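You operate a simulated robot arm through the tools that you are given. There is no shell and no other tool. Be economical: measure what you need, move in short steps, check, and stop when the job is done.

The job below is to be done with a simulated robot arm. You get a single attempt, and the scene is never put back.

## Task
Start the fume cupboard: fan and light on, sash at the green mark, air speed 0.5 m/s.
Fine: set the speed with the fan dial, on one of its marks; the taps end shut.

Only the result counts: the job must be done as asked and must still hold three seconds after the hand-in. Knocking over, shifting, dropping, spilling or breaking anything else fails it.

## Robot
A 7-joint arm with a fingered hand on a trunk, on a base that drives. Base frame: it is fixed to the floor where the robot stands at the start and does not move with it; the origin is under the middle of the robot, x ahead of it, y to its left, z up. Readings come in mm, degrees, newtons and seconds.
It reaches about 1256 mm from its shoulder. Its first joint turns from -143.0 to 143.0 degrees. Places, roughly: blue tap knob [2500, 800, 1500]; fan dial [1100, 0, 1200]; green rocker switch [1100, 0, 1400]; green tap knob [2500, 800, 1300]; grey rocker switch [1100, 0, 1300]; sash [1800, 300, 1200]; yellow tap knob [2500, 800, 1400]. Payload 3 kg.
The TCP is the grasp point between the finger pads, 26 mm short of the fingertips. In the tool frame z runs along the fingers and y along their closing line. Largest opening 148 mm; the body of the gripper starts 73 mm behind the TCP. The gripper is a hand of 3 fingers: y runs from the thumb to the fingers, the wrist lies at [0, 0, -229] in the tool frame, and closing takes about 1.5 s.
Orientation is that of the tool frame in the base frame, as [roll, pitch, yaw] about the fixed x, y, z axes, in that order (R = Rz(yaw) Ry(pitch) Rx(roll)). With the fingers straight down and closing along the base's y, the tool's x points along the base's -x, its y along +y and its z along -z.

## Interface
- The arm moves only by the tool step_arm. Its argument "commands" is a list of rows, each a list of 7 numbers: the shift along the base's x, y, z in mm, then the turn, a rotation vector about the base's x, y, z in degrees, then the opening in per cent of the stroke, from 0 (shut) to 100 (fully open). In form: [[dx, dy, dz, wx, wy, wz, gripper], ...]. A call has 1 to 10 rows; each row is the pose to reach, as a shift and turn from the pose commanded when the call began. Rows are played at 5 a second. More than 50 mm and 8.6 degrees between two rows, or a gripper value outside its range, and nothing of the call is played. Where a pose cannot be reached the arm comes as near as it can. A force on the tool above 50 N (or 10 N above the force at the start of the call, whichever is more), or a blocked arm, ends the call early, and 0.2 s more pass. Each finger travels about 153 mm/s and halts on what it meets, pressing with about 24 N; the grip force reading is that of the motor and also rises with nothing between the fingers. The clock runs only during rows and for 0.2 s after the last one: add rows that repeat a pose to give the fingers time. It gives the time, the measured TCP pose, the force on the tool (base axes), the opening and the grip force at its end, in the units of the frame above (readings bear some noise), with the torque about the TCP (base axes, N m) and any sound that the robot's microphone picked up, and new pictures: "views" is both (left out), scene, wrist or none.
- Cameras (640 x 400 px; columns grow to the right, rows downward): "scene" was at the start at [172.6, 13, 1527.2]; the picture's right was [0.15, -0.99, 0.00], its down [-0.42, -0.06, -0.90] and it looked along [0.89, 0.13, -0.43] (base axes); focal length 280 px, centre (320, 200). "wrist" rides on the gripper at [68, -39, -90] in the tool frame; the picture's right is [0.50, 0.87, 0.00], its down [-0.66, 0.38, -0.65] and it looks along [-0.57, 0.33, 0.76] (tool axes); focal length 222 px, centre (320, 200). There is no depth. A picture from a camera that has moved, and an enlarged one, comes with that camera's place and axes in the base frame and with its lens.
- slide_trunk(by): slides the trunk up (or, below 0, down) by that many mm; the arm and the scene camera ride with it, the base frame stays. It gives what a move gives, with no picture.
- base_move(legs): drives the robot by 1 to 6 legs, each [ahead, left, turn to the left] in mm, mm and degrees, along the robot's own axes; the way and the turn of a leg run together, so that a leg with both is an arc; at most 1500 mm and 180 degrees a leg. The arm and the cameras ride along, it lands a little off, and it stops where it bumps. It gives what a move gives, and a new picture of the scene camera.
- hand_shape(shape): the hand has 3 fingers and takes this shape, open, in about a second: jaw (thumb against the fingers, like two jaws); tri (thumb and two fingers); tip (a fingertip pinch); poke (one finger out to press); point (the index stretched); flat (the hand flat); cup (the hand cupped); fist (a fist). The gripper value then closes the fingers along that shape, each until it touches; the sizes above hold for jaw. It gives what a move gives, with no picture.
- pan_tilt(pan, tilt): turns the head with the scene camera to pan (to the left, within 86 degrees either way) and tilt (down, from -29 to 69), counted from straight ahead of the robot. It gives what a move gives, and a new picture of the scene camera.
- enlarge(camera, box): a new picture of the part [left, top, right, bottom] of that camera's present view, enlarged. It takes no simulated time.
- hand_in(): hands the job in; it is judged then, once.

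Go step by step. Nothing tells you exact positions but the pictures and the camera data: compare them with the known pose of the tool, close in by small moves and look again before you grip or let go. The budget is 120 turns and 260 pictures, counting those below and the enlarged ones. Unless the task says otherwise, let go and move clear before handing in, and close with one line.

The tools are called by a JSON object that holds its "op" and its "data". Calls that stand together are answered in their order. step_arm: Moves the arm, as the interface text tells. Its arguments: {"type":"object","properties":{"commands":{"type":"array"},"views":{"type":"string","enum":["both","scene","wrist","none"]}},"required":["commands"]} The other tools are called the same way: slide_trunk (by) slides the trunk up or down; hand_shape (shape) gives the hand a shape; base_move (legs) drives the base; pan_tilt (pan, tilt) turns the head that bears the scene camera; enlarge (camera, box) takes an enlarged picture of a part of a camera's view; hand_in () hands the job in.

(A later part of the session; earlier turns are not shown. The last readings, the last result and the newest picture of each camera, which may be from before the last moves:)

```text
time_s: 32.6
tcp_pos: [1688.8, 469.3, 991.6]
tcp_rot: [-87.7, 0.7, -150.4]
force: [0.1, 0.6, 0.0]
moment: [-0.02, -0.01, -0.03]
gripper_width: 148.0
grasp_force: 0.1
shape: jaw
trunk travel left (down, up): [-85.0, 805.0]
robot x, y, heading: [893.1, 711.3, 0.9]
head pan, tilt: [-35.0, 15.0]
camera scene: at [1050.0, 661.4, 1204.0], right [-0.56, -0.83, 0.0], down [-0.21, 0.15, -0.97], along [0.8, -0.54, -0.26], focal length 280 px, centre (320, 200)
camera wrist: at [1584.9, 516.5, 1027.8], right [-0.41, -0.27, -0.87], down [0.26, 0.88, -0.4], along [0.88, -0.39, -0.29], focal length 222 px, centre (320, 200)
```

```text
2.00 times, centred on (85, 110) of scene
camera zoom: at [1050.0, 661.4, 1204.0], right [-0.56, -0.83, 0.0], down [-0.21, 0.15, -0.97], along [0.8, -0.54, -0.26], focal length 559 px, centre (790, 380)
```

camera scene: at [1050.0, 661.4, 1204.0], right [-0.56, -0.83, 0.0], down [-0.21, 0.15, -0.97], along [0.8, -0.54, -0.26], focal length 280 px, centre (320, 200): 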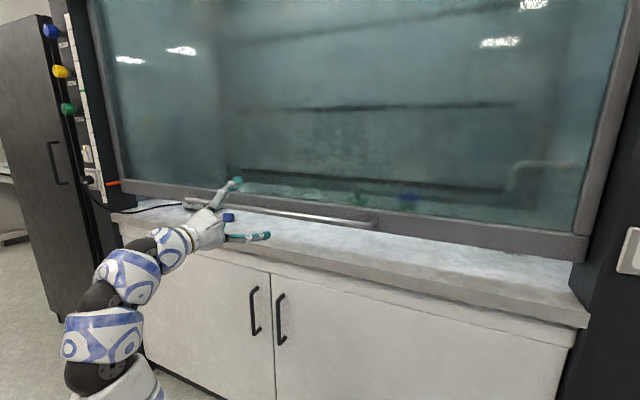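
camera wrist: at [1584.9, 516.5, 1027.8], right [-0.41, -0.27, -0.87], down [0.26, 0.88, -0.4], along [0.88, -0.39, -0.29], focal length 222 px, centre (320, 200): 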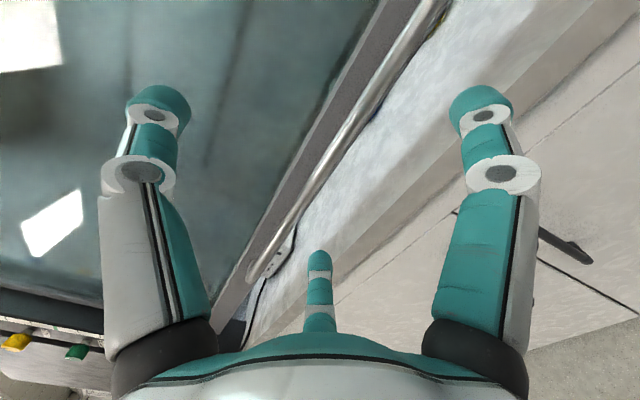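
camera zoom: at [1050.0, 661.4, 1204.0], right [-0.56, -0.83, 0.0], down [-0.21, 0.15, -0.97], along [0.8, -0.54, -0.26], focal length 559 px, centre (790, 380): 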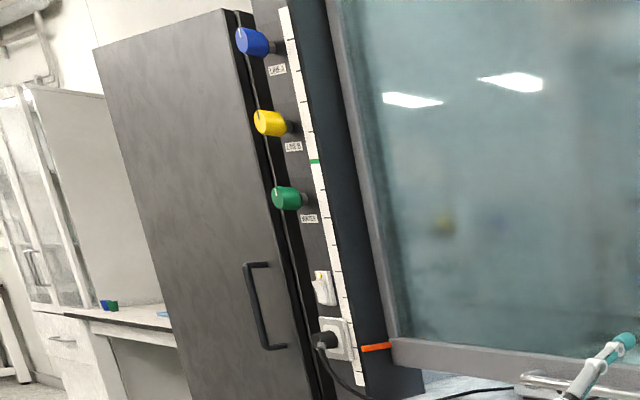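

The handle bar is at about (1775,317,956), close above the ledge, so I'll tilt the hand 45° down with a small opening and come at the bar from above and in front.

{"op": "step_arm", "data": {"commands": [[0, 0, 10, 6.5, 3.75, 0, 80], [5, -10, 25, 13, 7.5, 0, 60], [10, -20, 35, 19.5, 11.25, 0, 40], [15, -30, 40, 26, 15, 0, 30], [25, -45, 40, 33, 19, 0, 30], [35, -65, 35, 40, 23, 0, 30], [45, -80, 32, 40, 23, 0, 30], [55, -96, 29, 40, 23, 0, 30], [55, -96, 29, 40, 23, 0, 30]]}}

{"op": "enlarge", "data": {"camera": "scene", "box": [160, 130, 360, 255]}}

```text
time_s: 34.6
tcp_pos: [1744.7, 371.3, 1019.7]
tcp_rot: [-133.8, 0.2, -150.7]
force: [0.2, 0.2, 0.2]
moment: [0.0, -0.01, -0.01]
gripper_width: 44.7
grasp_force: 0.0
shape: jaw
trunk travel left (down, up): [-85.0, 805.0]
robot x, y, heading: [889.0, 714.3, 1.0]
head pan, tilt: [-35.0, 15.0]
camera scene: at [1050.0, 661.4, 1203.9], right [-0.56, -0.83, 0.0], down [-0.21, 0.15, -0.97], along [0.8, -0.54, -0.26], focal length 280 px, centre (320, 200)
camera wrist: at [1666.8, 373.7, 1112.1], right [-0.73, 0.28, -0.63], down [0.21, 0.96, 0.18], along [0.65, 0.0, -0.76], focal length 222 px, centre (320, 200)
```

scene: 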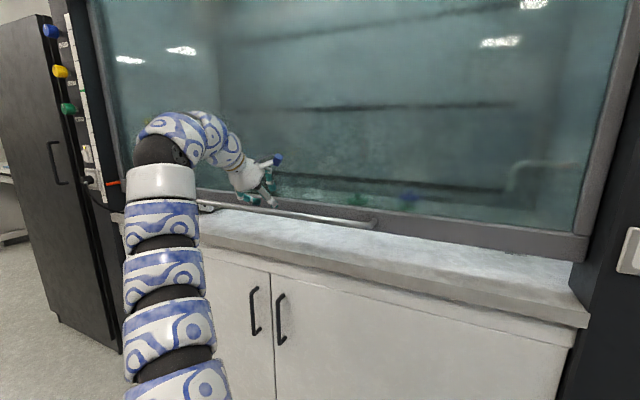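
wrist: 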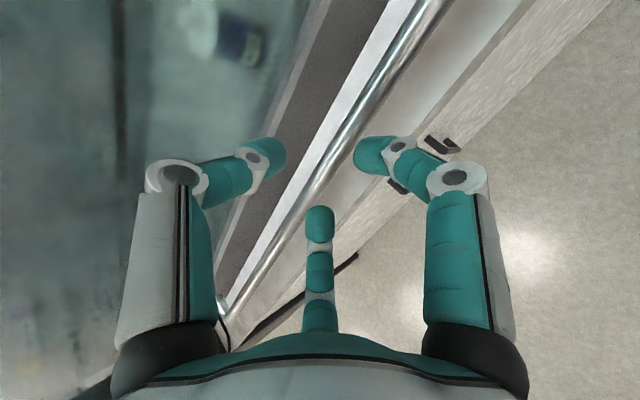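

```text
3.20 times, centred on (260, 192) of scene
camera zoom: at [1050.0, 661.4, 1203.9], right [-0.56, -0.83, 0.0], down [-0.21, 0.15, -0.97], along [0.8, -0.54, -0.26], focal length 895 px, centre (512, 224)
```

zoom: 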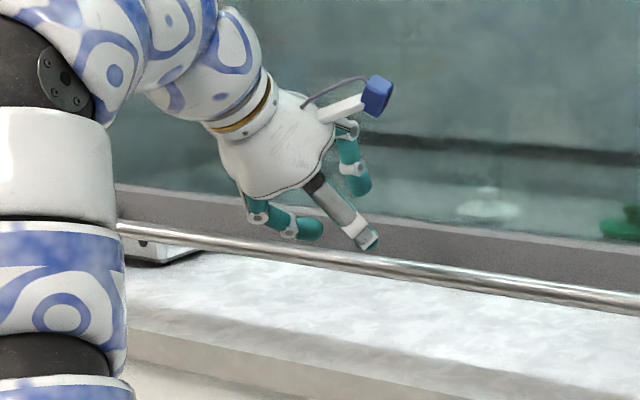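

The bar sits a little toward the lower fingers. I'll shift and advance halfway, then look again.

{"op": "step_arm", "data": {"commands": [[4, -7, -20, 0, 0, 0, 30], [12, -21, -37, 0, 0, 0, 30], [16, -28, -48, 0, 0, 0, 30], [16, -28, -48, 0, 0, 0, 30]]}}

{"op": "enlarge", "data": {"camera": "scene", "box": [200, 150, 340, 240]}}

{"op": "enlarge", "data": {"camera": "wrist", "box": [220, 60, 420, 240]}}

```text
time_s: 35.6
tcp_pos: [1760.0, 347.2, 972.9]
tcp_rot: [-133.8, 0.2, -150.9]
force: [-5.4, 12.5, -1.2]
moment: [0.37, 0.13, 0.05]
gripper_width: 47.7
grasp_force: 0.1
shape: jaw
trunk travel left (down, up): [-85.0, 805.0]
robot x, y, heading: [892.1, 716.7, 0.8]
head pan, tilt: [-35.0, 15.0]
camera scene: at [1049.5, 662.5, 1204.0], right [-0.56, -0.83, 0.0], down [-0.21, 0.14, -0.97], along [0.8, -0.54, -0.26], focal length 280 px, centre (320, 200)
camera wrist: at [1682.7, 348.3, 1064.3], right [-0.73, 0.28, -0.63], down [0.21, 0.96, 0.18], along [0.65, 0.0, -0.76], focal length 222 px, centre (320, 200)
```

scene: 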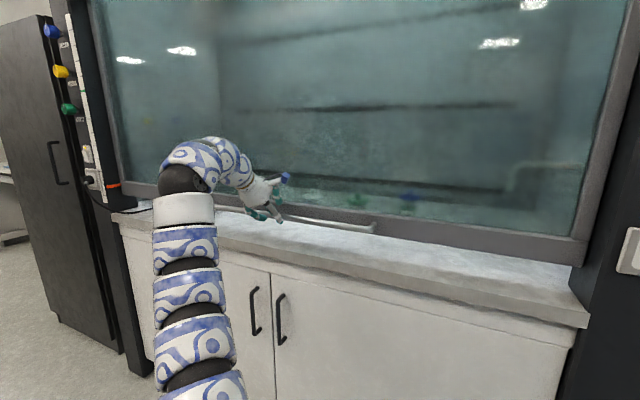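
wrist: 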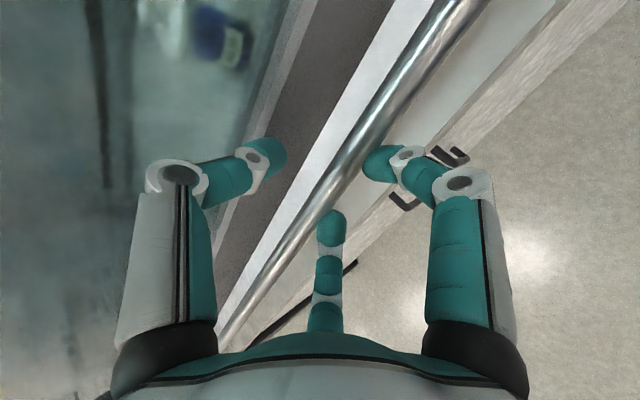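

```text
4.44 times, centred on (270, 195) of scene
camera zoom: at [1049.5, 662.5, 1204.0], right [-0.56, -0.83, 0.0], down [-0.21, 0.14, -0.97], along [0.8, -0.54, -0.26], focal length 1243 px, centre (542, 222)
```

zoom: 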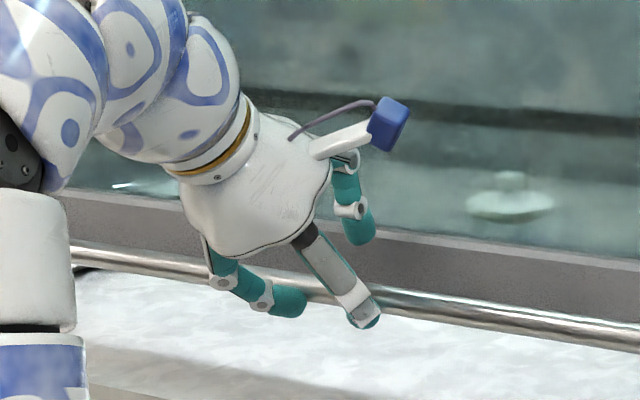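

```text
2.22 times, centred on (320, 150) of wrist
camera zoom: at [1682.7, 348.3, 1064.3], right [-0.73, 0.28, -0.63], down [0.21, 0.96, 0.18], along [0.65, 0.0, -0.76], focal length 494 px, centre (320, 311)
```

zoom: 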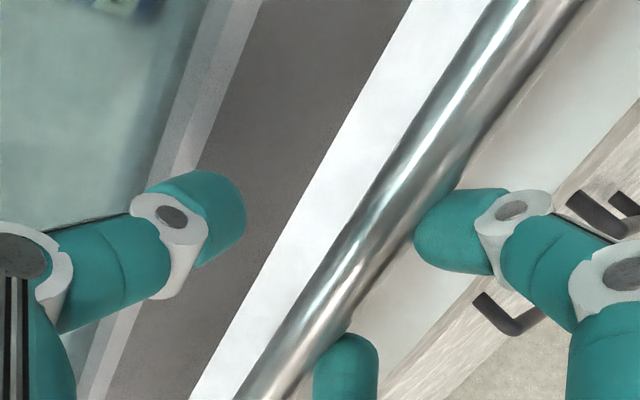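

The lower finger just touches the bar's front. I'll back off a little, shift the hand about 16 mm to the front and down with slightly more opening, then advance.

{"op": "step_arm", "data": {"commands": [[-9, 16, 17, 0, 0, 0, 40], [-14, 26, 4, 0, 0, 0, 40], [-9, 17, -5, 0, 0, 0, 40], [-6, 12, -11, 0, 0, 0, 40], [-6, 12, -11, 0, 0, 0, 40]], "views": "none"}}

{"op": "enlarge", "data": {"camera": "scene", "box": [200, 150, 340, 240]}}

{"op": "enlarge", "data": {"camera": "wrist", "box": [200, 60, 440, 250]}}

```text
time_s: 36.8
tcp_pos: [1753.3, 357.6, 961.9]
tcp_rot: [-133.7, 0.1, -150.7]
force: [-0.3, -0.1, 0.4]
moment: [0.01, -0.03, -0.03]
gripper_width: 59.4
grasp_force: 0.0
shape: jaw
trunk travel left (down, up): [-85.0, 805.0]
robot x, y, heading: [894.1, 715.8, 1.0]
head pan, tilt: [-35.0, 15.0]
```

```text
4.44 times, centred on (270, 195) of scene
camera zoom: at [1050.0, 661.4, 1204.0], right [-0.56, -0.83, 0.0], down [-0.21, 0.15, -0.97], along [0.8, -0.54, -0.26], focal length 1243 px, centre (542, 222)
```

zoom: 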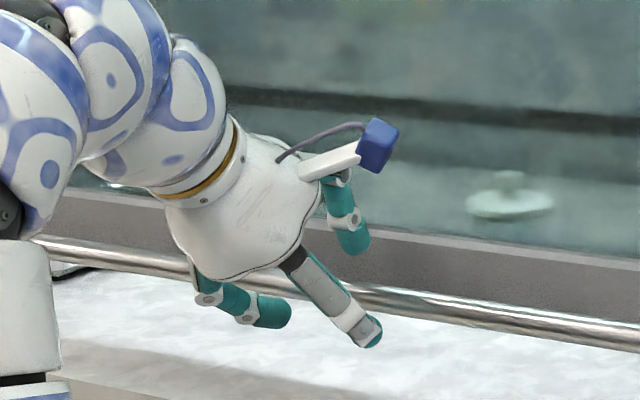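

```text
2.11 times, centred on (320, 155) of wrist
camera zoom: at [1675.0, 358.5, 1054.0], right [-0.73, 0.28, -0.63], down [0.21, 0.96, 0.18], along [0.65, 0.0, -0.76], focal length 468 px, centre (320, 295)
```

zoom: 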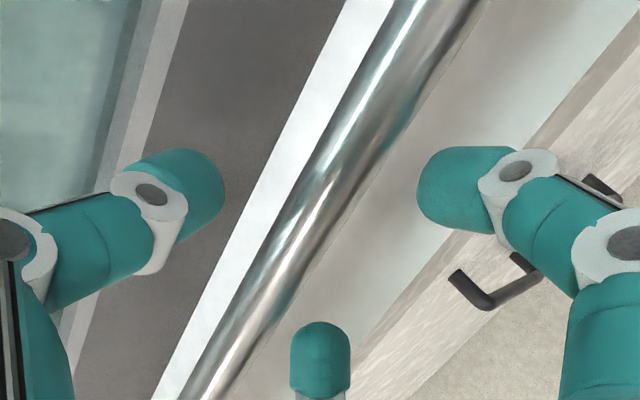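

The bar is now centred between the fingers. Advancing along the hand's axis in small steps.

{"op": "step_arm", "data": {"commands": [[3, -6, -5, 0, 0, 0, 40], [6, -12, -10, 0, 0, 0, 40], [9, -17, -14, 0, 0, 0, 40]], "views": "none"}}

{"op": "enlarge", "data": {"camera": "scene", "box": [200, 150, 340, 240]}}

{"op": "enlarge", "data": {"camera": "wrist", "box": [200, 60, 440, 250]}}

```text
time_s: 37.6
tcp_pos: [1762.2, 341.5, 946.8]
tcp_rot: [-133.8, 0.2, -150.8]
force: [-0.4, 0.7, 0.7]
moment: [0.01, 0.0, -0.02]
gripper_width: 59.2
grasp_force: 0.1
shape: jaw
trunk travel left (down, up): [-85.0, 805.0]
robot x, y, heading: [890.6, 712.8, 1.0]
head pan, tilt: [-35.0, 15.0]
```

```text
4.44 times, centred on (270, 195) of scene
camera zoom: at [1050.0, 661.5, 1204.0], right [-0.56, -0.83, 0.0], down [-0.21, 0.15, -0.97], along [0.8, -0.54, -0.26], focal length 1243 px, centre (542, 222)
```

zoom: 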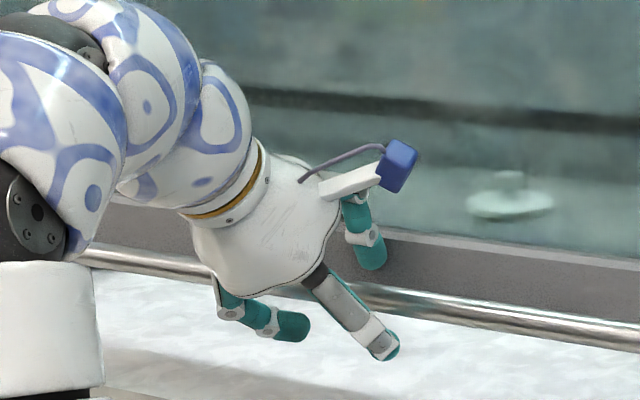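

```text
2.11 times, centred on (320, 155) of wrist
camera zoom: at [1684.7, 341.8, 1038.6], right [-0.73, 0.28, -0.63], down [0.21, 0.96, 0.18], along [0.65, 0.0, -0.76], focal length 468 px, centre (320, 295)
```

zoom: 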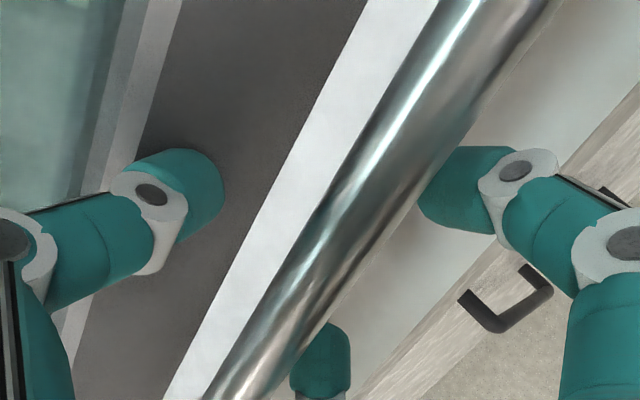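

The bar is now between thumb and fingers. A few millimetres more, then close.

{"op": "step_arm", "data": {"commands": [[2, -2, -9, 0, 0, 0, 40], [2, -2, -9, 0, 0, 0, 25], [2, -2, -9, 0, 0, 0, 10], [2, -2, -9, 0, 0, 0, 0], [2, -2, -9, 0, 0, 0, 0], [2, -2, -9, 0, 0, 0, 0], [2, -2, -9, 0, 0, 0, 0]], "views": "scene"}}

{"op": "enlarge", "data": {"camera": "scene", "box": [200, 150, 340, 240]}}

{"op": "enlarge", "data": {"camera": "wrist", "box": [200, 60, 440, 250]}}

```text
time_s: 39.2
tcp_pos: [1764.7, 338.4, 937.2]
tcp_rot: [-133.8, 0.1, -150.9]
force: [2.4, -4.5, 1.7]
moment: [-0.01, 0.06, 0.02]
gripper_width: 0.1
grasp_force: 24.4
shape: jaw
trunk travel left (down, up): [-85.0, 805.0]
robot x, y, heading: [892.6, 714.4, 0.7]
head pan, tilt: [-35.0, 15.0]
camera scene: at [1050.1, 661.2, 1204.0], right [-0.56, -0.83, 0.0], down [-0.21, 0.15, -0.97], along [0.8, -0.54, -0.26], focal length 280 px, centre (320, 200)
```

scene: 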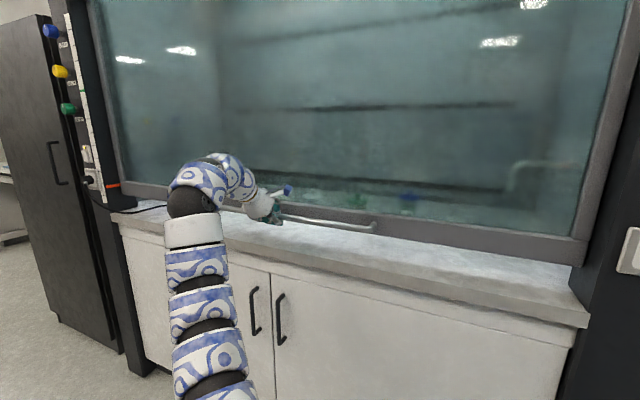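

```text
4.44 times, centred on (270, 195) of scene
camera zoom: at [1050.1, 661.2, 1204.0], right [-0.56, -0.83, 0.0], down [-0.21, 0.15, -0.97], along [0.8, -0.54, -0.26], focal length 1243 px, centre (542, 222)
```

zoom: 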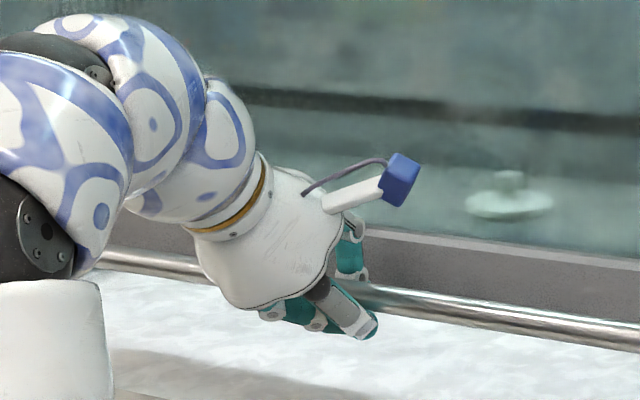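

```text
2.11 times, centred on (320, 155) of wrist
camera zoom: at [1687.0, 339.1, 1029.7], right [-0.73, 0.28, -0.63], down [0.21, 0.96, 0.18], along [0.65, 0.0, -0.76], focal length 468 px, centre (320, 295)
```

zoom: 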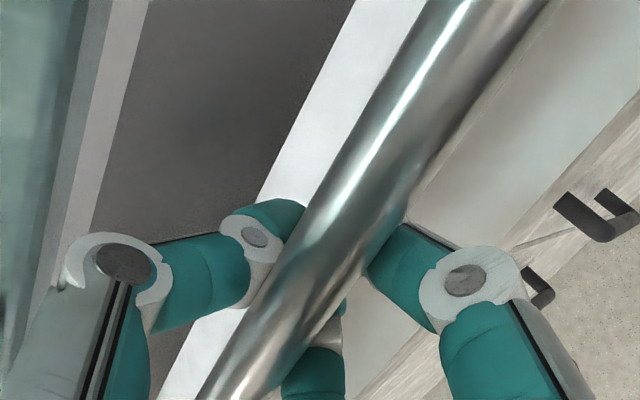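

The fingers close round the bar. A trial lift of 40 mm.

{"op": "step_arm", "data": {"commands": [[0, 0, 5, 0, 0, 0, 0], [0, 0, 10, 0, 0, 0, 0], [0, 0, 16, 0, 0, 0, 0], [0, 0, 22, 0, 0, 0, 0], [0, 0, 28, 0, 0, 0, 0], [0, 0, 34, 0, 0, 0, 0], [0, 0, 40, 0, 0, 0, 0]], "views": "scene"}}

{"op": "enlarge", "data": {"camera": "scene", "box": [30, 10, 140, 210]}}

```text
time_s: 40.8
tcp_pos: [1764.8, 337.2, 979.1]
tcp_rot: [-133.7, 0.2, -150.9]
force: [1.8, -1.7, 0.7]
moment: [-0.01, 0.02, 0.05]
gripper_width: 0.0
grasp_force: 23.8
shape: jaw
trunk travel left (down, up): [-85.0, 805.0]
robot x, y, heading: [889.3, 712.3, 0.8]
head pan, tilt: [-35.0, 15.0]
camera scene: at [1050.0, 661.4, 1204.2], right [-0.56, -0.83, 0.0], down [-0.21, 0.15, -0.97], along [0.8, -0.54, -0.26], focal length 280 px, centre (320, 200)
```

scene: 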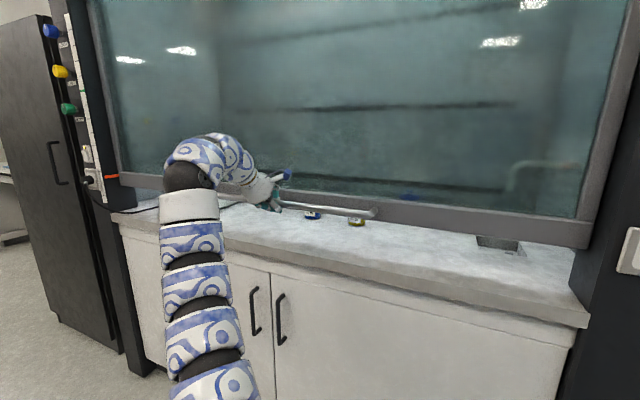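

```text
2.00 times, centred on (85, 110) of scene
camera zoom: at [1050.0, 661.4, 1204.2], right [-0.56, -0.83, 0.0], down [-0.21, 0.15, -0.97], along [0.8, -0.54, -0.26], focal length 559 px, centre (790, 380)
```

zoom: 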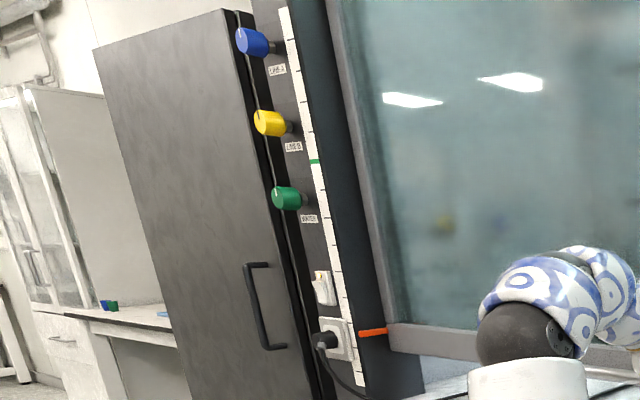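

The sash follows the hand; about 314 mm remain. I'll raise the trunk 128 mm so the camera comes level with the green mark, then lift on with the arm.

{"op": "slide_trunk", "data": {"by": 128}}

{"op": "step_arm", "data": {"commands": [[0, 0, 15, 0, 0, 0, 0], [0, 0, 30, 0, 0, 0, 0], [0, 0, 45, 0, 0, 0, 0], [0, 0, 60, 0, 0, 0, 0], [0, 0, 75, 0, 0, 0, 0], [0, 0, 90, 0, 0, 0, 0], [0, 0, 105, 0, 0, 0, 0], [0, 0, 120, 0, 0, 0, 0], [0, 0, 135, 0, 0, 0, 0], [0, 0, 150, 0, 0, 0, 0]], "views": "scene"}}

{"op": "enlarge", "data": {"camera": "scene", "box": [50, 100, 150, 240]}}

```text
time_s: 42.4
tcp_pos: [1765.2, 338.4, 1106.5]
tcp_rot: [-133.7, 0.2, -150.8]
force: [2.7, -1.0, 2.3]
moment: [-0.07, 0.0, 0.04]
gripper_width: 0.0
grasp_force: 24.3
shape: jaw
trunk travel left (down, up): [-213.0, 677.0]
robot x, y, heading: [890.7, 712.9, 1.4]
head pan, tilt: [-35.0, 15.0]
```

```text
time_s: 44.6
tcp_pos: [1758.5, 340.6, 1190.1]
tcp_rot: [-133.7, 0.3, -150.7]
force: [28.4, -8.9, 6.8]
moment: [0.02, 0.33, 0.23]
gripper_width: 0.0
grasp_force: 23.8
shape: jaw
out of reach, approached as far as the arm can: row 6, 7, 8, 9, 10
trunk travel left (down, up): [-213.0, 677.0]
robot x, y, heading: [892.0, 712.6, 1.1]
head pan, tilt: [-35.0, 15.0]
camera scene: at [1052.5, 660.7, 1331.7], right [-0.56, -0.83, 0.0], down [-0.22, 0.15, -0.97], along [0.8, -0.54, -0.26], focal length 280 px, centre (320, 200)
```

scene: 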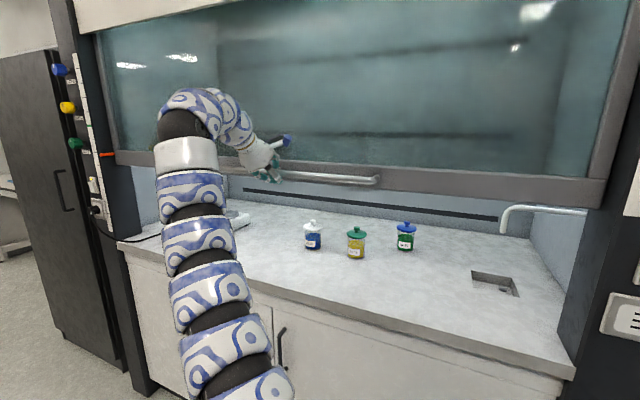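

```text
2.86 times, centred on (100, 170) of scene
camera zoom: at [1052.5, 660.7, 1331.7], right [-0.56, -0.83, 0.0], down [-0.22, 0.15, -0.97], along [0.8, -0.54, -0.26], focal length 799 px, centre (949, 286)
```

zoom: 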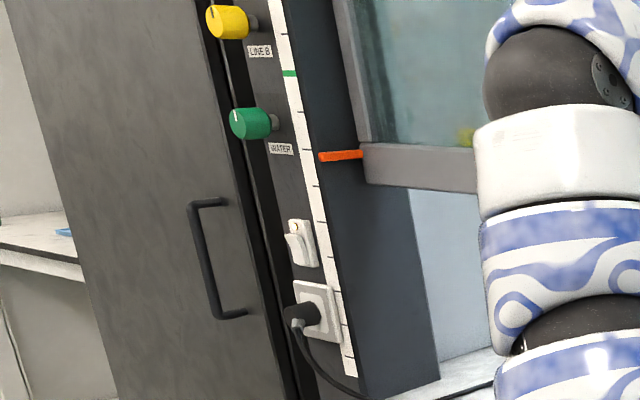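

The arm reached its limit, so I'll finish with the trunk. About 105 mm remain; raising 85 first.

{"op": "slide_trunk", "data": {"by": 85}}

{"op": "pan_tilt", "data": {"pan": 0, "tilt": 0}}

```text
time_s: 45.8
tcp_pos: [1757.0, 338.2, 1277.8]
tcp_rot: [-133.6, 0.3, -150.8]
force: [18.4, -9.4, 7.7]
moment: [0.0, 0.14, 0.13]
gripper_width: 0.2
grasp_force: 24.5
shape: jaw
trunk travel left (down, up): [-298.0, 592.0]
robot x, y, heading: [884.7, 713.2, 1.1]
head pan, tilt: [-35.0, 15.0]
```

```text
time_s: 46.8
tcp_pos: [1757.8, 338.6, 1276.6]
tcp_rot: [-133.7, 0.2, -150.7]
force: [16.6, -9.7, 7.1]
moment: [0.03, 0.13, 0.15]
gripper_width: 0.0
grasp_force: 24.1
shape: jaw
trunk travel left (down, up): [-298.0, 592.0]
robot x, y, heading: [887.7, 713.0, 1.0]
head pan, tilt: [0.0, 0.0]
camera scene: at [1064.2, 714.1, 1440.9], right [0.01, -1.0, 0.0], down [0.0, 0.0, -1.0], along [1.0, 0.01, 0.0], focal length 280 px, centre (320, 200)
```

scene: 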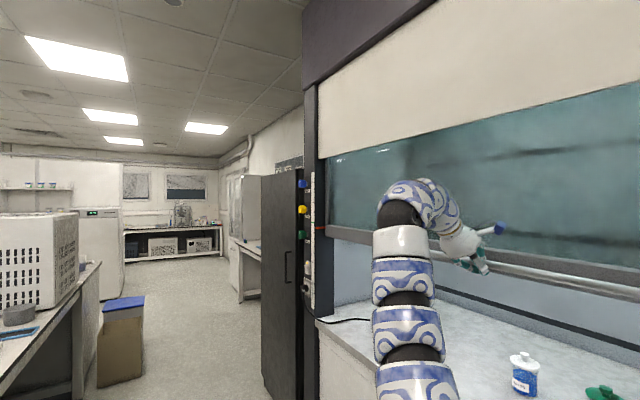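

{"op": "enlarge", "data": {"camera": "scene", "box": [280, 170, 350, 270]}}

{"op": "enlarge", "data": {"camera": "scene", "box": [300, 205, 336, 245]}}

```text
4.00 times, centred on (315, 220) of scene
camera zoom: at [1064.2, 714.1, 1440.9], right [0.01, -1.0, 0.0], down [0.0, 0.0, -1.0], along [1.0, 0.01, 0.0], focal length 1119 px, centre (340, 120)
```

zoom: 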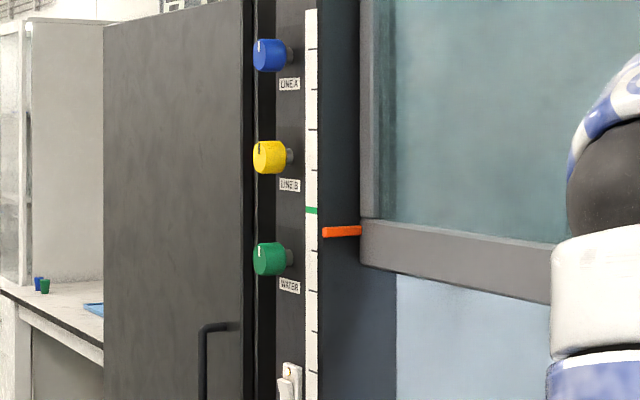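

```text
10.00 times, centred on (318, 225) of scene
camera zoom: at [1064.2, 714.1, 1440.9], right [0.01, -1.0, 0.0], down [0.0, 0.0, -1.0], along [1.0, 0.01, 0.0], focal length 2797 px, centre (340, -50)
```

zoom: 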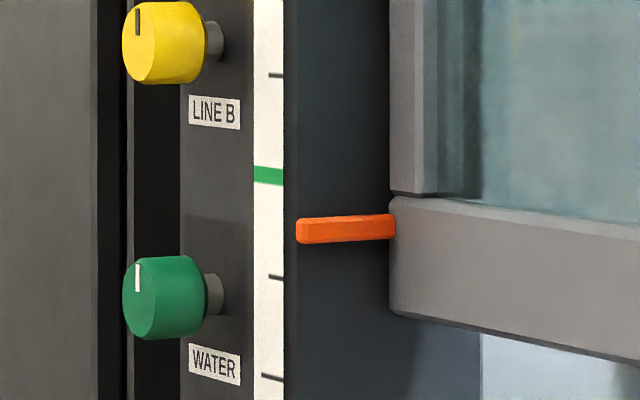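

The scale's ticks are 50 mm apart, and the pointer tip is about 24 mm below the green mark. Raising 23 mm.

{"op": "slide_trunk", "data": {"by": 23}}

{"op": "enlarge", "data": {"camera": "scene", "box": [300, 205, 336, 245]}}

```text
time_s: 47.5
tcp_pos: [1757.2, 339.1, 1300.4]
tcp_rot: [-133.7, 0.3, -150.8]
force: [13.6, -8.8, 6.0]
moment: [-0.02, 0.1, 0.09]
gripper_width: 0.0
grasp_force: 24.1
shape: jaw
trunk travel left (down, up): [-321.0, 569.0]
robot x, y, heading: [891.7, 711.0, 0.7]
head pan, tilt: [0.0, 0.0]
```

```text
10.00 times, centred on (318, 225) of scene
camera zoom: at [1063.8, 714.4, 1464.5], right [0.02, -1.0, 0.0], down [0.0, 0.0, -1.0], along [1.0, 0.02, 0.0], focal length 2797 px, centre (340, -50)
```

zoom: 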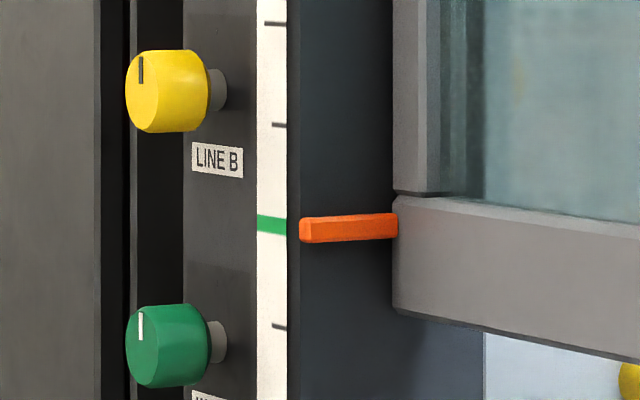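

The pointer tip sits at the green mark. I'll open the fingers and back out along the hand's axis.

{"op": "step_arm", "data": {"commands": [[0, 0, 0, 0, 0, 0, 10], [0, 0, 0, 0, 0, 0, 20], [0, 0, 0, 0, 0, 0, 30], [0, 0, 0, 0, 0, 0, 40], [0, 0, 0, 0, 0, 0, 40]], "views": "wrist"}}

{"op": "enlarge", "data": {"camera": "scene", "box": [300, 205, 336, 245]}}

```text
time_s: 48.7
tcp_pos: [1756.6, 339.2, 1301.1]
tcp_rot: [-133.7, 0.2, -150.8]
force: [0.1, -0.2, 1.0]
moment: [-0.02, 0.03, 0.03]
gripper_width: 58.7
grasp_force: 0.1
shape: jaw
trunk travel left (down, up): [-321.0, 569.0]
robot x, y, heading: [891.0, 713.8, 1.0]
head pan, tilt: [0.0, 0.0]
camera wrist: at [1678.5, 340.8, 1392.1], right [-0.73, 0.28, -0.63], down [0.21, 0.96, 0.18], along [0.65, 0.0, -0.76], focal length 222 px, centre (320, 200)
```

wrist: 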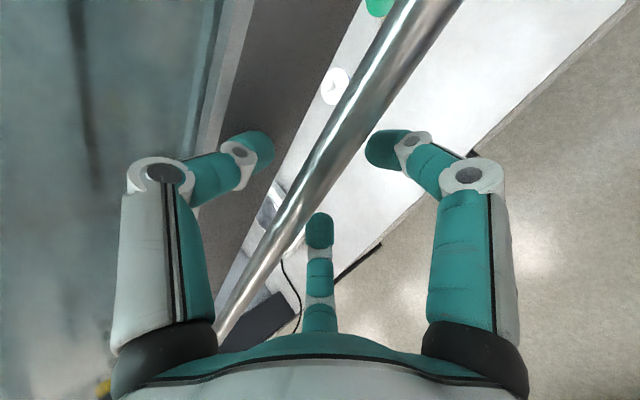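

```text
10.00 times, centred on (318, 225) of scene
camera zoom: at [1062.6, 715.2, 1464.1], right [0.02, -1.0, 0.0], down [0.0, 0.0, -1.0], along [1.0, 0.02, 0.0], focal length 2797 px, centre (340, -50)
```

zoom: 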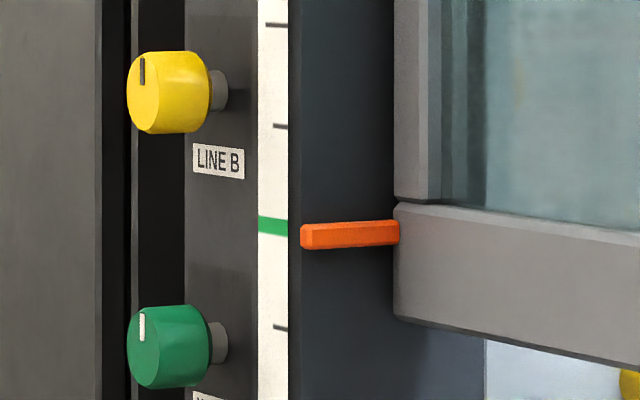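

The pointer settled about 3 mm on release. I'll back out and lower the trunk so the camera is level with the mark, to judge it without parallax.

{"op": "step_arm", "data": {"commands": [[-9, 16, 17, 0, 0, 0, 40], [-18, 32, 35, 0, 0, 0, 40], [-27, 48, 52, 0, 0, 0, 40], [-40, 80, 60, 0, 0, 0, 40], [-52, 110, 60, 0, 0, 0, 40], [-60, 130, 60, 0, 0, 0, 40]], "views": "none"}}

{"op": "slide_trunk", "data": {"by": -136}}

{"op": "enlarge", "data": {"camera": "scene", "box": [300, 180, 336, 220]}}

```text
time_s: 50.1
tcp_pos: [1685.3, 457.1, 1309.4]
tcp_rot: [-132.7, 0.3, -150.8]
force: [0.5, 0.5, -0.7]
moment: [-0.03, -0.02, -0.05]
gripper_width: 59.0
grasp_force: 0.0
shape: jaw
out of reach, approached as far as the arm can: row 1, 2, 3, 4, 5, 6
trunk travel left (down, up): [-321.0, 569.0]
robot x, y, heading: [894.1, 712.0, 1.0]
head pan, tilt: [0.0, 0.0]
```

```text
time_s: 51.7
tcp_pos: [1687.5, 457.0, 1172.0]
tcp_rot: [-132.8, 0.4, -150.5]
force: [0.5, 0.1, 0.1]
moment: [0.0, -0.03, -0.01]
gripper_width: 58.9
grasp_force: 0.1
shape: jaw
trunk travel left (down, up): [-185.0, 705.0]
robot x, y, heading: [891.8, 714.8, 0.9]
head pan, tilt: [0.0, 0.0]
```

```text
10.00 times, centred on (318, 200) of scene
camera zoom: at [1062.5, 715.2, 1328.2], right [0.02, -1.0, 0.0], down [0.0, 0.0, -1.0], along [1.0, 0.02, 0.0], focal length 2797 px, centre (340, 200)
```

zoom: 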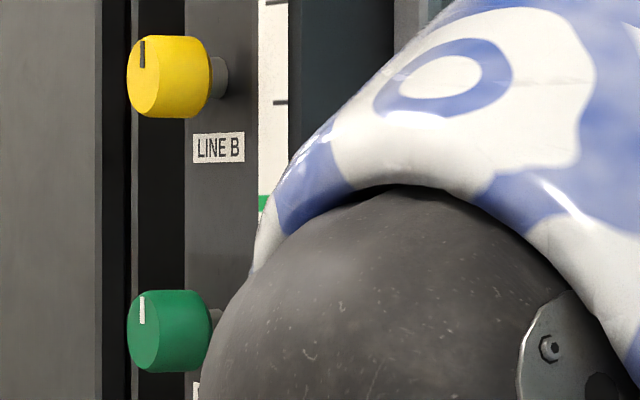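

The elbow blocks the view; I'll shift the hand a little back along the front and down.

{"op": "step_arm", "data": {"commands": [[-35, -20, -20, 0, 0, 0, 40], [-70, -40, -40, 0, 0, 0, 40], [-105, -60, -60, 0, 0, 0, 40], [-140, -80, -80, 0, 0, 0, 40]], "views": "scene"}}

{"op": "enlarge", "data": {"camera": "scene", "box": [300, 180, 336, 220]}}

```text
time_s: 52.7
tcp_pos: [1591.7, 403.4, 1103.1]
tcp_rot: [-132.9, 0.5, -150.9]
force: [0.9, -2.0, 0.3]
moment: [0.04, 0.0, 0.06]
gripper_width: 59.1
grasp_force: 0.1
shape: jaw
out of reach, approached as far as the arm can: row 3, 4
trunk travel left (down, up): [-185.0, 705.0]
robot x, y, heading: [890.5, 710.9, 0.8]
head pan, tilt: [0.0, 0.0]
camera scene: at [1063.2, 713.3, 1328.0], right [0.02, -1.0, 0.0], down [0.0, 0.0, -1.0], along [1.0, 0.02, 0.0], focal length 280 px, centre (320, 200)
```

scene: 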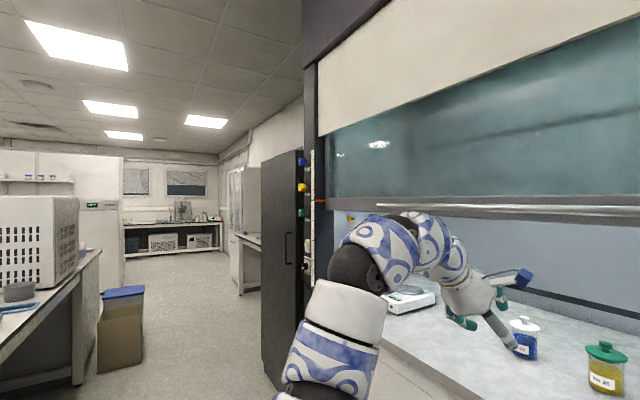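

```text
10.00 times, centred on (318, 200) of scene
camera zoom: at [1063.2, 713.3, 1328.0], right [0.02, -1.0, 0.0], down [0.0, 0.0, -1.0], along [1.0, 0.02, 0.0], focal length 2797 px, centre (340, 200)
```

zoom: 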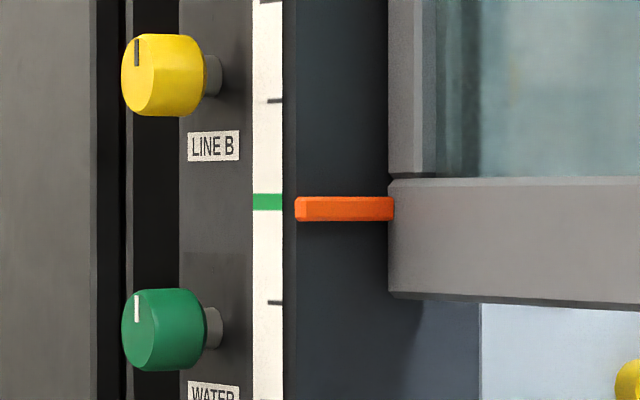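

Level with the mark, the pointer is within about 3 mm of its centre and overlaps it, so the sash stands. Now I'll look at the panel reading.

{"op": "pan_tilt", "data": {"pan": -75, "tilt": 5}}

```text
time_s: 54.2
tcp_pos: [1590.8, 405.3, 1104.7]
tcp_rot: [-132.8, 0.5, -150.9]
force: [0.4, 0.3, -0.5]
moment: [0.08, 0.0, 0.01]
gripper_width: 59.3
grasp_force: 0.1
shape: jaw
trunk travel left (down, up): [-185.0, 705.0]
robot x, y, heading: [890.2, 710.7, 1.2]
head pan, tilt: [-75.0, 5.0]
camera scene: at [997.8, 625.5, 1320.2], right [-0.96, -0.27, 0.0], down [-0.02, 0.08, -1.0], along [0.27, -0.96, -0.09], focal length 280 px, centre (320, 200)
```

scene: 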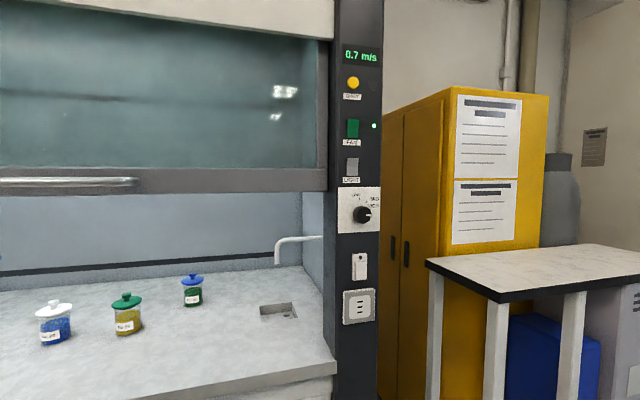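

It now reads 0.7 m/s with the dial near HIGH, so MID is likely 0.5. Zooming on the dial.

{"op": "enlarge", "data": {"camera": "scene", "box": [335, 185, 385, 240]}}

{"op": "enlarge", "data": {"camera": "scene", "box": [325, 40, 395, 190]}}

```text
7.27 times, centred on (360, 212) of scene
camera zoom: at [997.8, 625.5, 1320.2], right [-0.96, -0.27, 0.0], down [-0.02, 0.08, -1.0], along [0.27, -0.96, -0.09], focal length 2034 px, centre (29, 109)
```

zoom: 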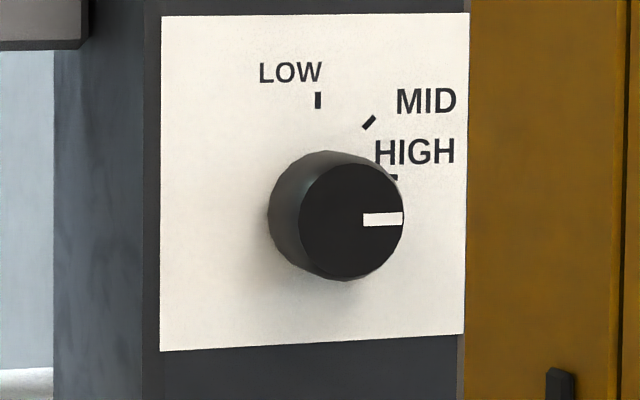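

```text
2.67 times, centred on (360, 115) of scene
camera zoom: at [997.8, 625.5, 1320.2], right [-0.96, -0.27, 0.0], down [-0.02, 0.08, -1.0], along [0.27, -0.96, -0.09], focal length 746 px, centre (213, 427)
```

zoom: 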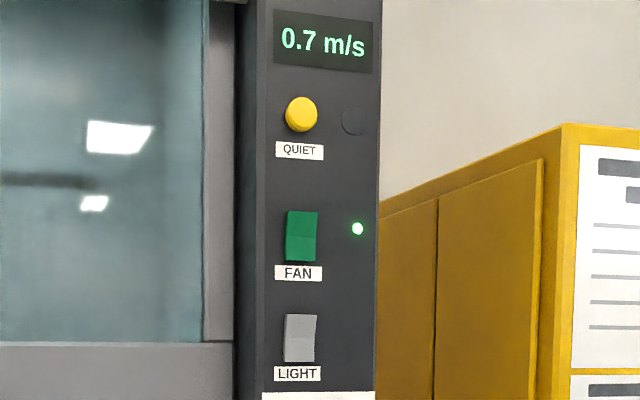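

The ticks are spaced 45° apart, and the pointer is at HIGH (3 o'clock), so MID is a 45° turn anticlockwise. I'll raise the trunk, drive back to the post and level the hand.

{"op": "slide_trunk", "data": {"by": 135}}

{"op": "base_move", "data": {"legs": [[-667, -379, -1]]}}

{"op": "pan_tilt", "data": {"pan": -35, "tilt": 15}}

```text
time_s: 55.8
tcp_pos: [1592.0, 405.7, 1239.2]
tcp_rot: [-132.8, 0.6, -150.8]
force: [0.1, 0.4, -0.8]
moment: [0.0, -0.02, 0.02]
gripper_width: 58.9
grasp_force: 0.0
shape: jaw
trunk travel left (down, up): [-320.0, 570.0]
robot x, y, heading: [893.5, 715.1, 1.0]
head pan, tilt: [-75.0, 5.0]
```

```text
time_s: 60.0
tcp_pos: [917.3, 8.6, 1240.4]
tcp_rot: [-132.8, 0.4, -151.9]
force: [-0.1, -0.5, -0.6]
moment: [0.03, 0.01, 0.0]
gripper_width: 59.2
grasp_force: 0.0
shape: jaw
trunk travel left (down, up): [-320.0, 570.0]
robot x, y, heading: [224.7, 326.9, 0.0]
head pan, tilt: [-75.0, 5.0]
camera scene: at [327.7, 239.7, 1455.2], right [-0.97, -0.26, 0.0], down [-0.02, 0.08, -1.0], along [0.26, -0.96, -0.09], focal length 280 px, centre (320, 200)
```

scene: 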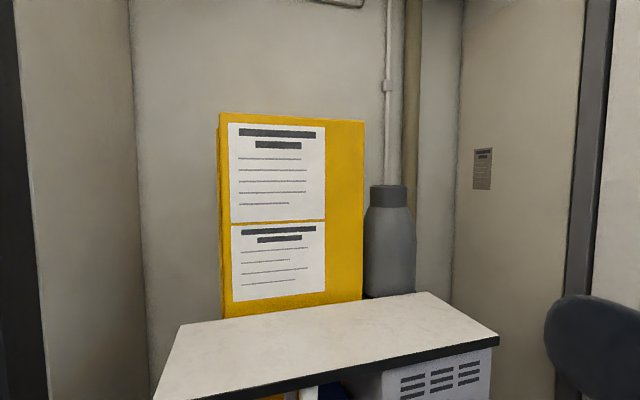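

```text
time_s: 61.0
tcp_pos: [918.4, 9.9, 1238.5]
tcp_rot: [-132.9, 0.5, -152.0]
force: [-0.2, 1.1, -0.3]
moment: [0.0, 0.01, 0.01]
gripper_width: 59.1
grasp_force: 0.1
shape: jaw
trunk travel left (down, up): [-320.0, 570.0]
robot x, y, heading: [224.3, 331.5, -0.3]
head pan, tilt: [-35.0, 15.0]
camera scene: at [380.5, 274.6, 1439.0], right [-0.58, -0.82, 0.0], down [-0.21, 0.15, -0.97], along [0.79, -0.56, -0.26], focal length 280 px, centre (320, 200)
```

scene: 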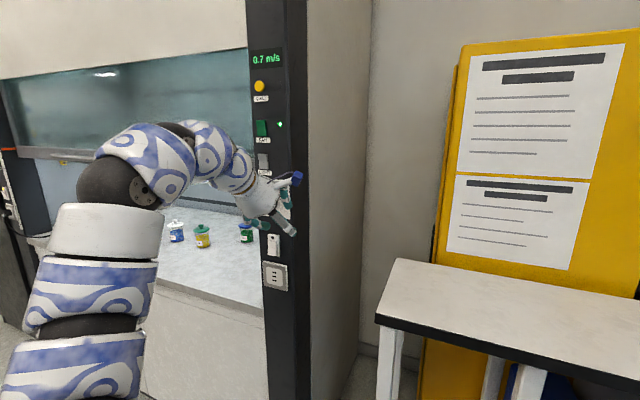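

Levelling the hand and placing it about 130 mm in front of the dial.

{"op": "step_arm", "data": {"commands": [[0, 15, 0, -6.2, -3.6, 0.3, 50], [15, 25, 0, -12.4, -7.1, 0.7, 50], [30, 35, 0, -18.6, -10.7, 1, 50], [50, 40, 0, -24.8, -14.3, 1.3, 50], [70, 45, -5, -31, -17.8, 1.7, 50], [90, 48, -10, -37.2, -21.4, 2, 50], [101, 51, -12, -37.2, -21.4, 2, 50], [101, 51, -12, -37.2, -21.4, 2, 50]]}}

{"op": "enlarge", "data": {"camera": "wrist", "box": [220, 60, 460, 240]}}

```text
time_s: 62.8
tcp_pos: [1016.8, 59.1, 1225.8]
tcp_rot: [-89.8, 0.9, -149.3]
force: [0.5, -0.2, 0.9]
moment: [0.02, 0.0, -0.01]
gripper_width: 73.8
grasp_force: 0.0
shape: jaw
out of reach, approached as far as the arm can: row 1, 2, 3
trunk travel left (down, up): [-320.0, 570.0]
robot x, y, heading: [221.2, 329.0, -0.1]
head pan, tilt: [-35.0, 15.0]
camera scene: at [380.4, 274.8, 1439.0], right [-0.58, -0.82, 0.0], down [-0.21, 0.15, -0.97], along [0.79, -0.56, -0.26], focal length 280 px, centre (320, 200)
camera wrist: at [912.6, 103.3, 1265.8], right [-0.42, -0.25, -0.87], down [0.24, 0.9, -0.37], along [0.88, -0.36, -0.32], focal length 222 px, centre (320, 200)
```

scene: 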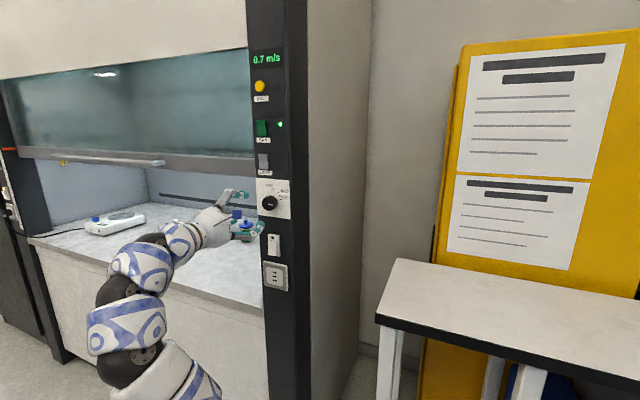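
wrist: 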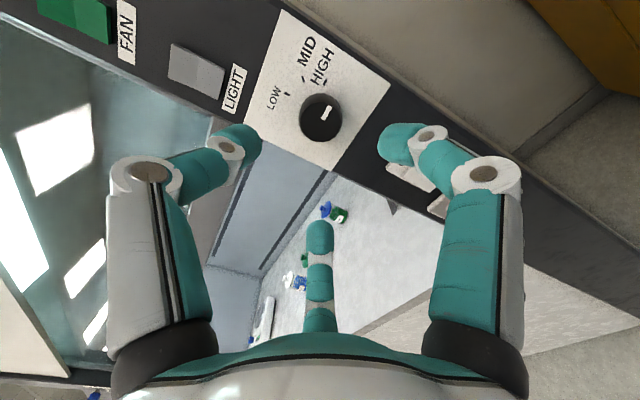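

```text
2.22 times, centred on (340, 150) of wrist
camera zoom: at [912.6, 103.3, 1265.8], right [-0.42, -0.25, -0.87], down [0.24, 0.9, -0.37], along [0.88, -0.36, -0.32], focal length 494 px, centre (276, 311)
```

zoom: 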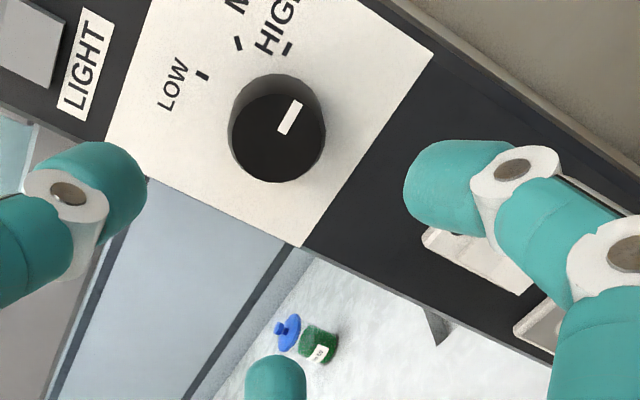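

{"op": "enlarge", "data": {"camera": "scene", "box": [200, 165, 310, 255]}}

```text
4.44 times, centred on (255, 210) of scene
camera zoom: at [380.4, 274.8, 1439.0], right [-0.58, -0.82, 0.0], down [-0.21, 0.15, -0.97], along [0.79, -0.56, -0.26], focal length 1243 px, centre (609, 156)
```

zoom: 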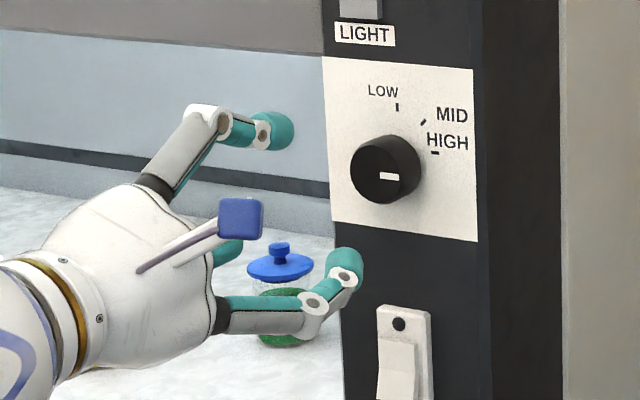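

The knob face is at (1084,-44,1224). Advancing so the fingers straddle it.

{"op": "step_arm", "data": {"commands": [[12, -17, 0, 0, 0, 0, 50], [25, -37, 0, 0, 0, 0, 50], [38, -57, -1, 0, 0, 0, 50], [50, -76, -1, 0, 0, 0, 50], [58, -88, -1, 0, 0, 0, 50], [63, -96, -1, 0, 0, 0, 50], [63, -96, -1, 0, 0, 0, 50]]}}

{"op": "enlarge", "data": {"camera": "scene", "box": [210, 165, 310, 255]}}

{"op": "enlarge", "data": {"camera": "wrist", "box": [200, 60, 440, 240]}}

```text
time_s: 64.4
tcp_pos: [1081.4, -34.8, 1227.7]
tcp_rot: [-89.8, 0.9, -149.4]
force: [-3.5, 4.6, -0.1]
moment: [0.05, 0.07, 0.17]
gripper_width: 73.6
grasp_force: 0.0
shape: jaw
trunk travel left (down, up): [-320.0, 570.0]
robot x, y, heading: [221.5, 326.7, -0.2]
head pan, tilt: [-35.0, 15.0]
camera scene: at [380.3, 275.2, 1439.0], right [-0.58, -0.82, 0.0], down [-0.21, 0.15, -0.97], along [0.79, -0.56, -0.26], focal length 280 px, centre (320, 200)
camera wrist: at [977.1, 9.0, 1265.2], right [-0.42, -0.25, -0.87], down [0.23, 0.9, -0.37], along [0.88, -0.36, -0.32], focal length 222 px, centre (320, 200)
```

scene: 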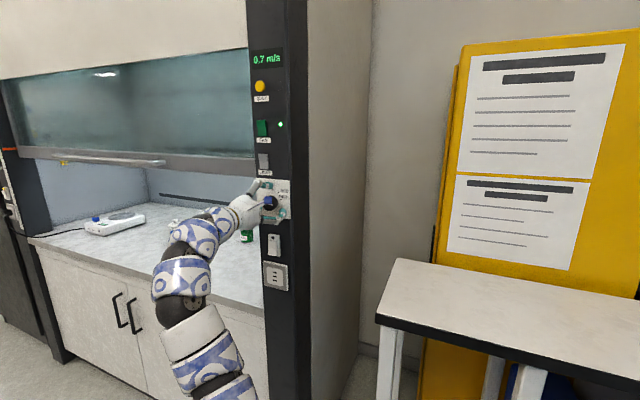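
wrist: 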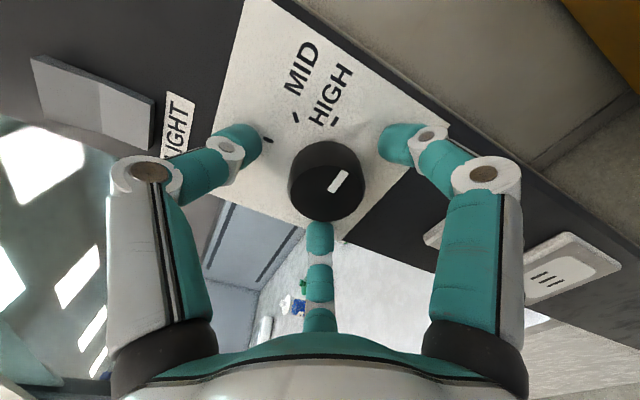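

```text
4.44 times, centred on (260, 210) of scene
camera zoom: at [380.3, 275.2, 1439.0], right [-0.58, -0.82, 0.0], down [-0.21, 0.15, -0.97], along [0.79, -0.56, -0.26], focal length 1243 px, centre (587, 156)
```

zoom: 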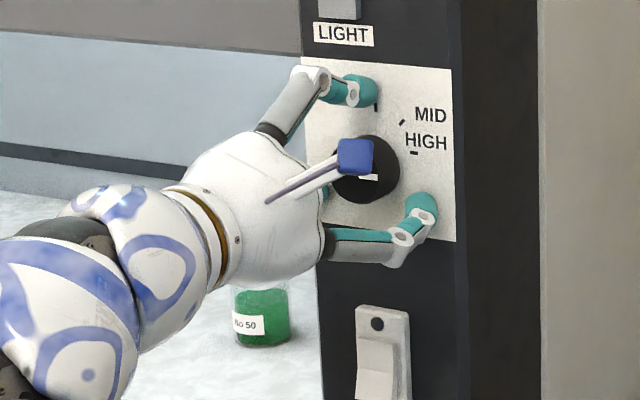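

```text
2.22 times, centred on (320, 150) of wrist
camera zoom: at [977.1, 9.0, 1265.2], right [-0.42, -0.25, -0.87], down [0.23, 0.9, -0.37], along [0.88, -0.36, -0.32], focal length 494 px, centre (320, 311)
```

zoom: 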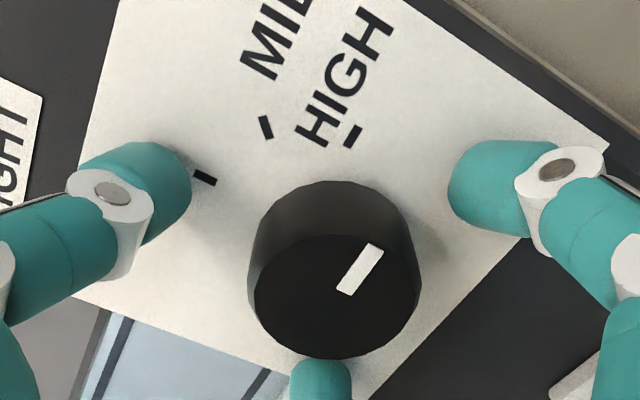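

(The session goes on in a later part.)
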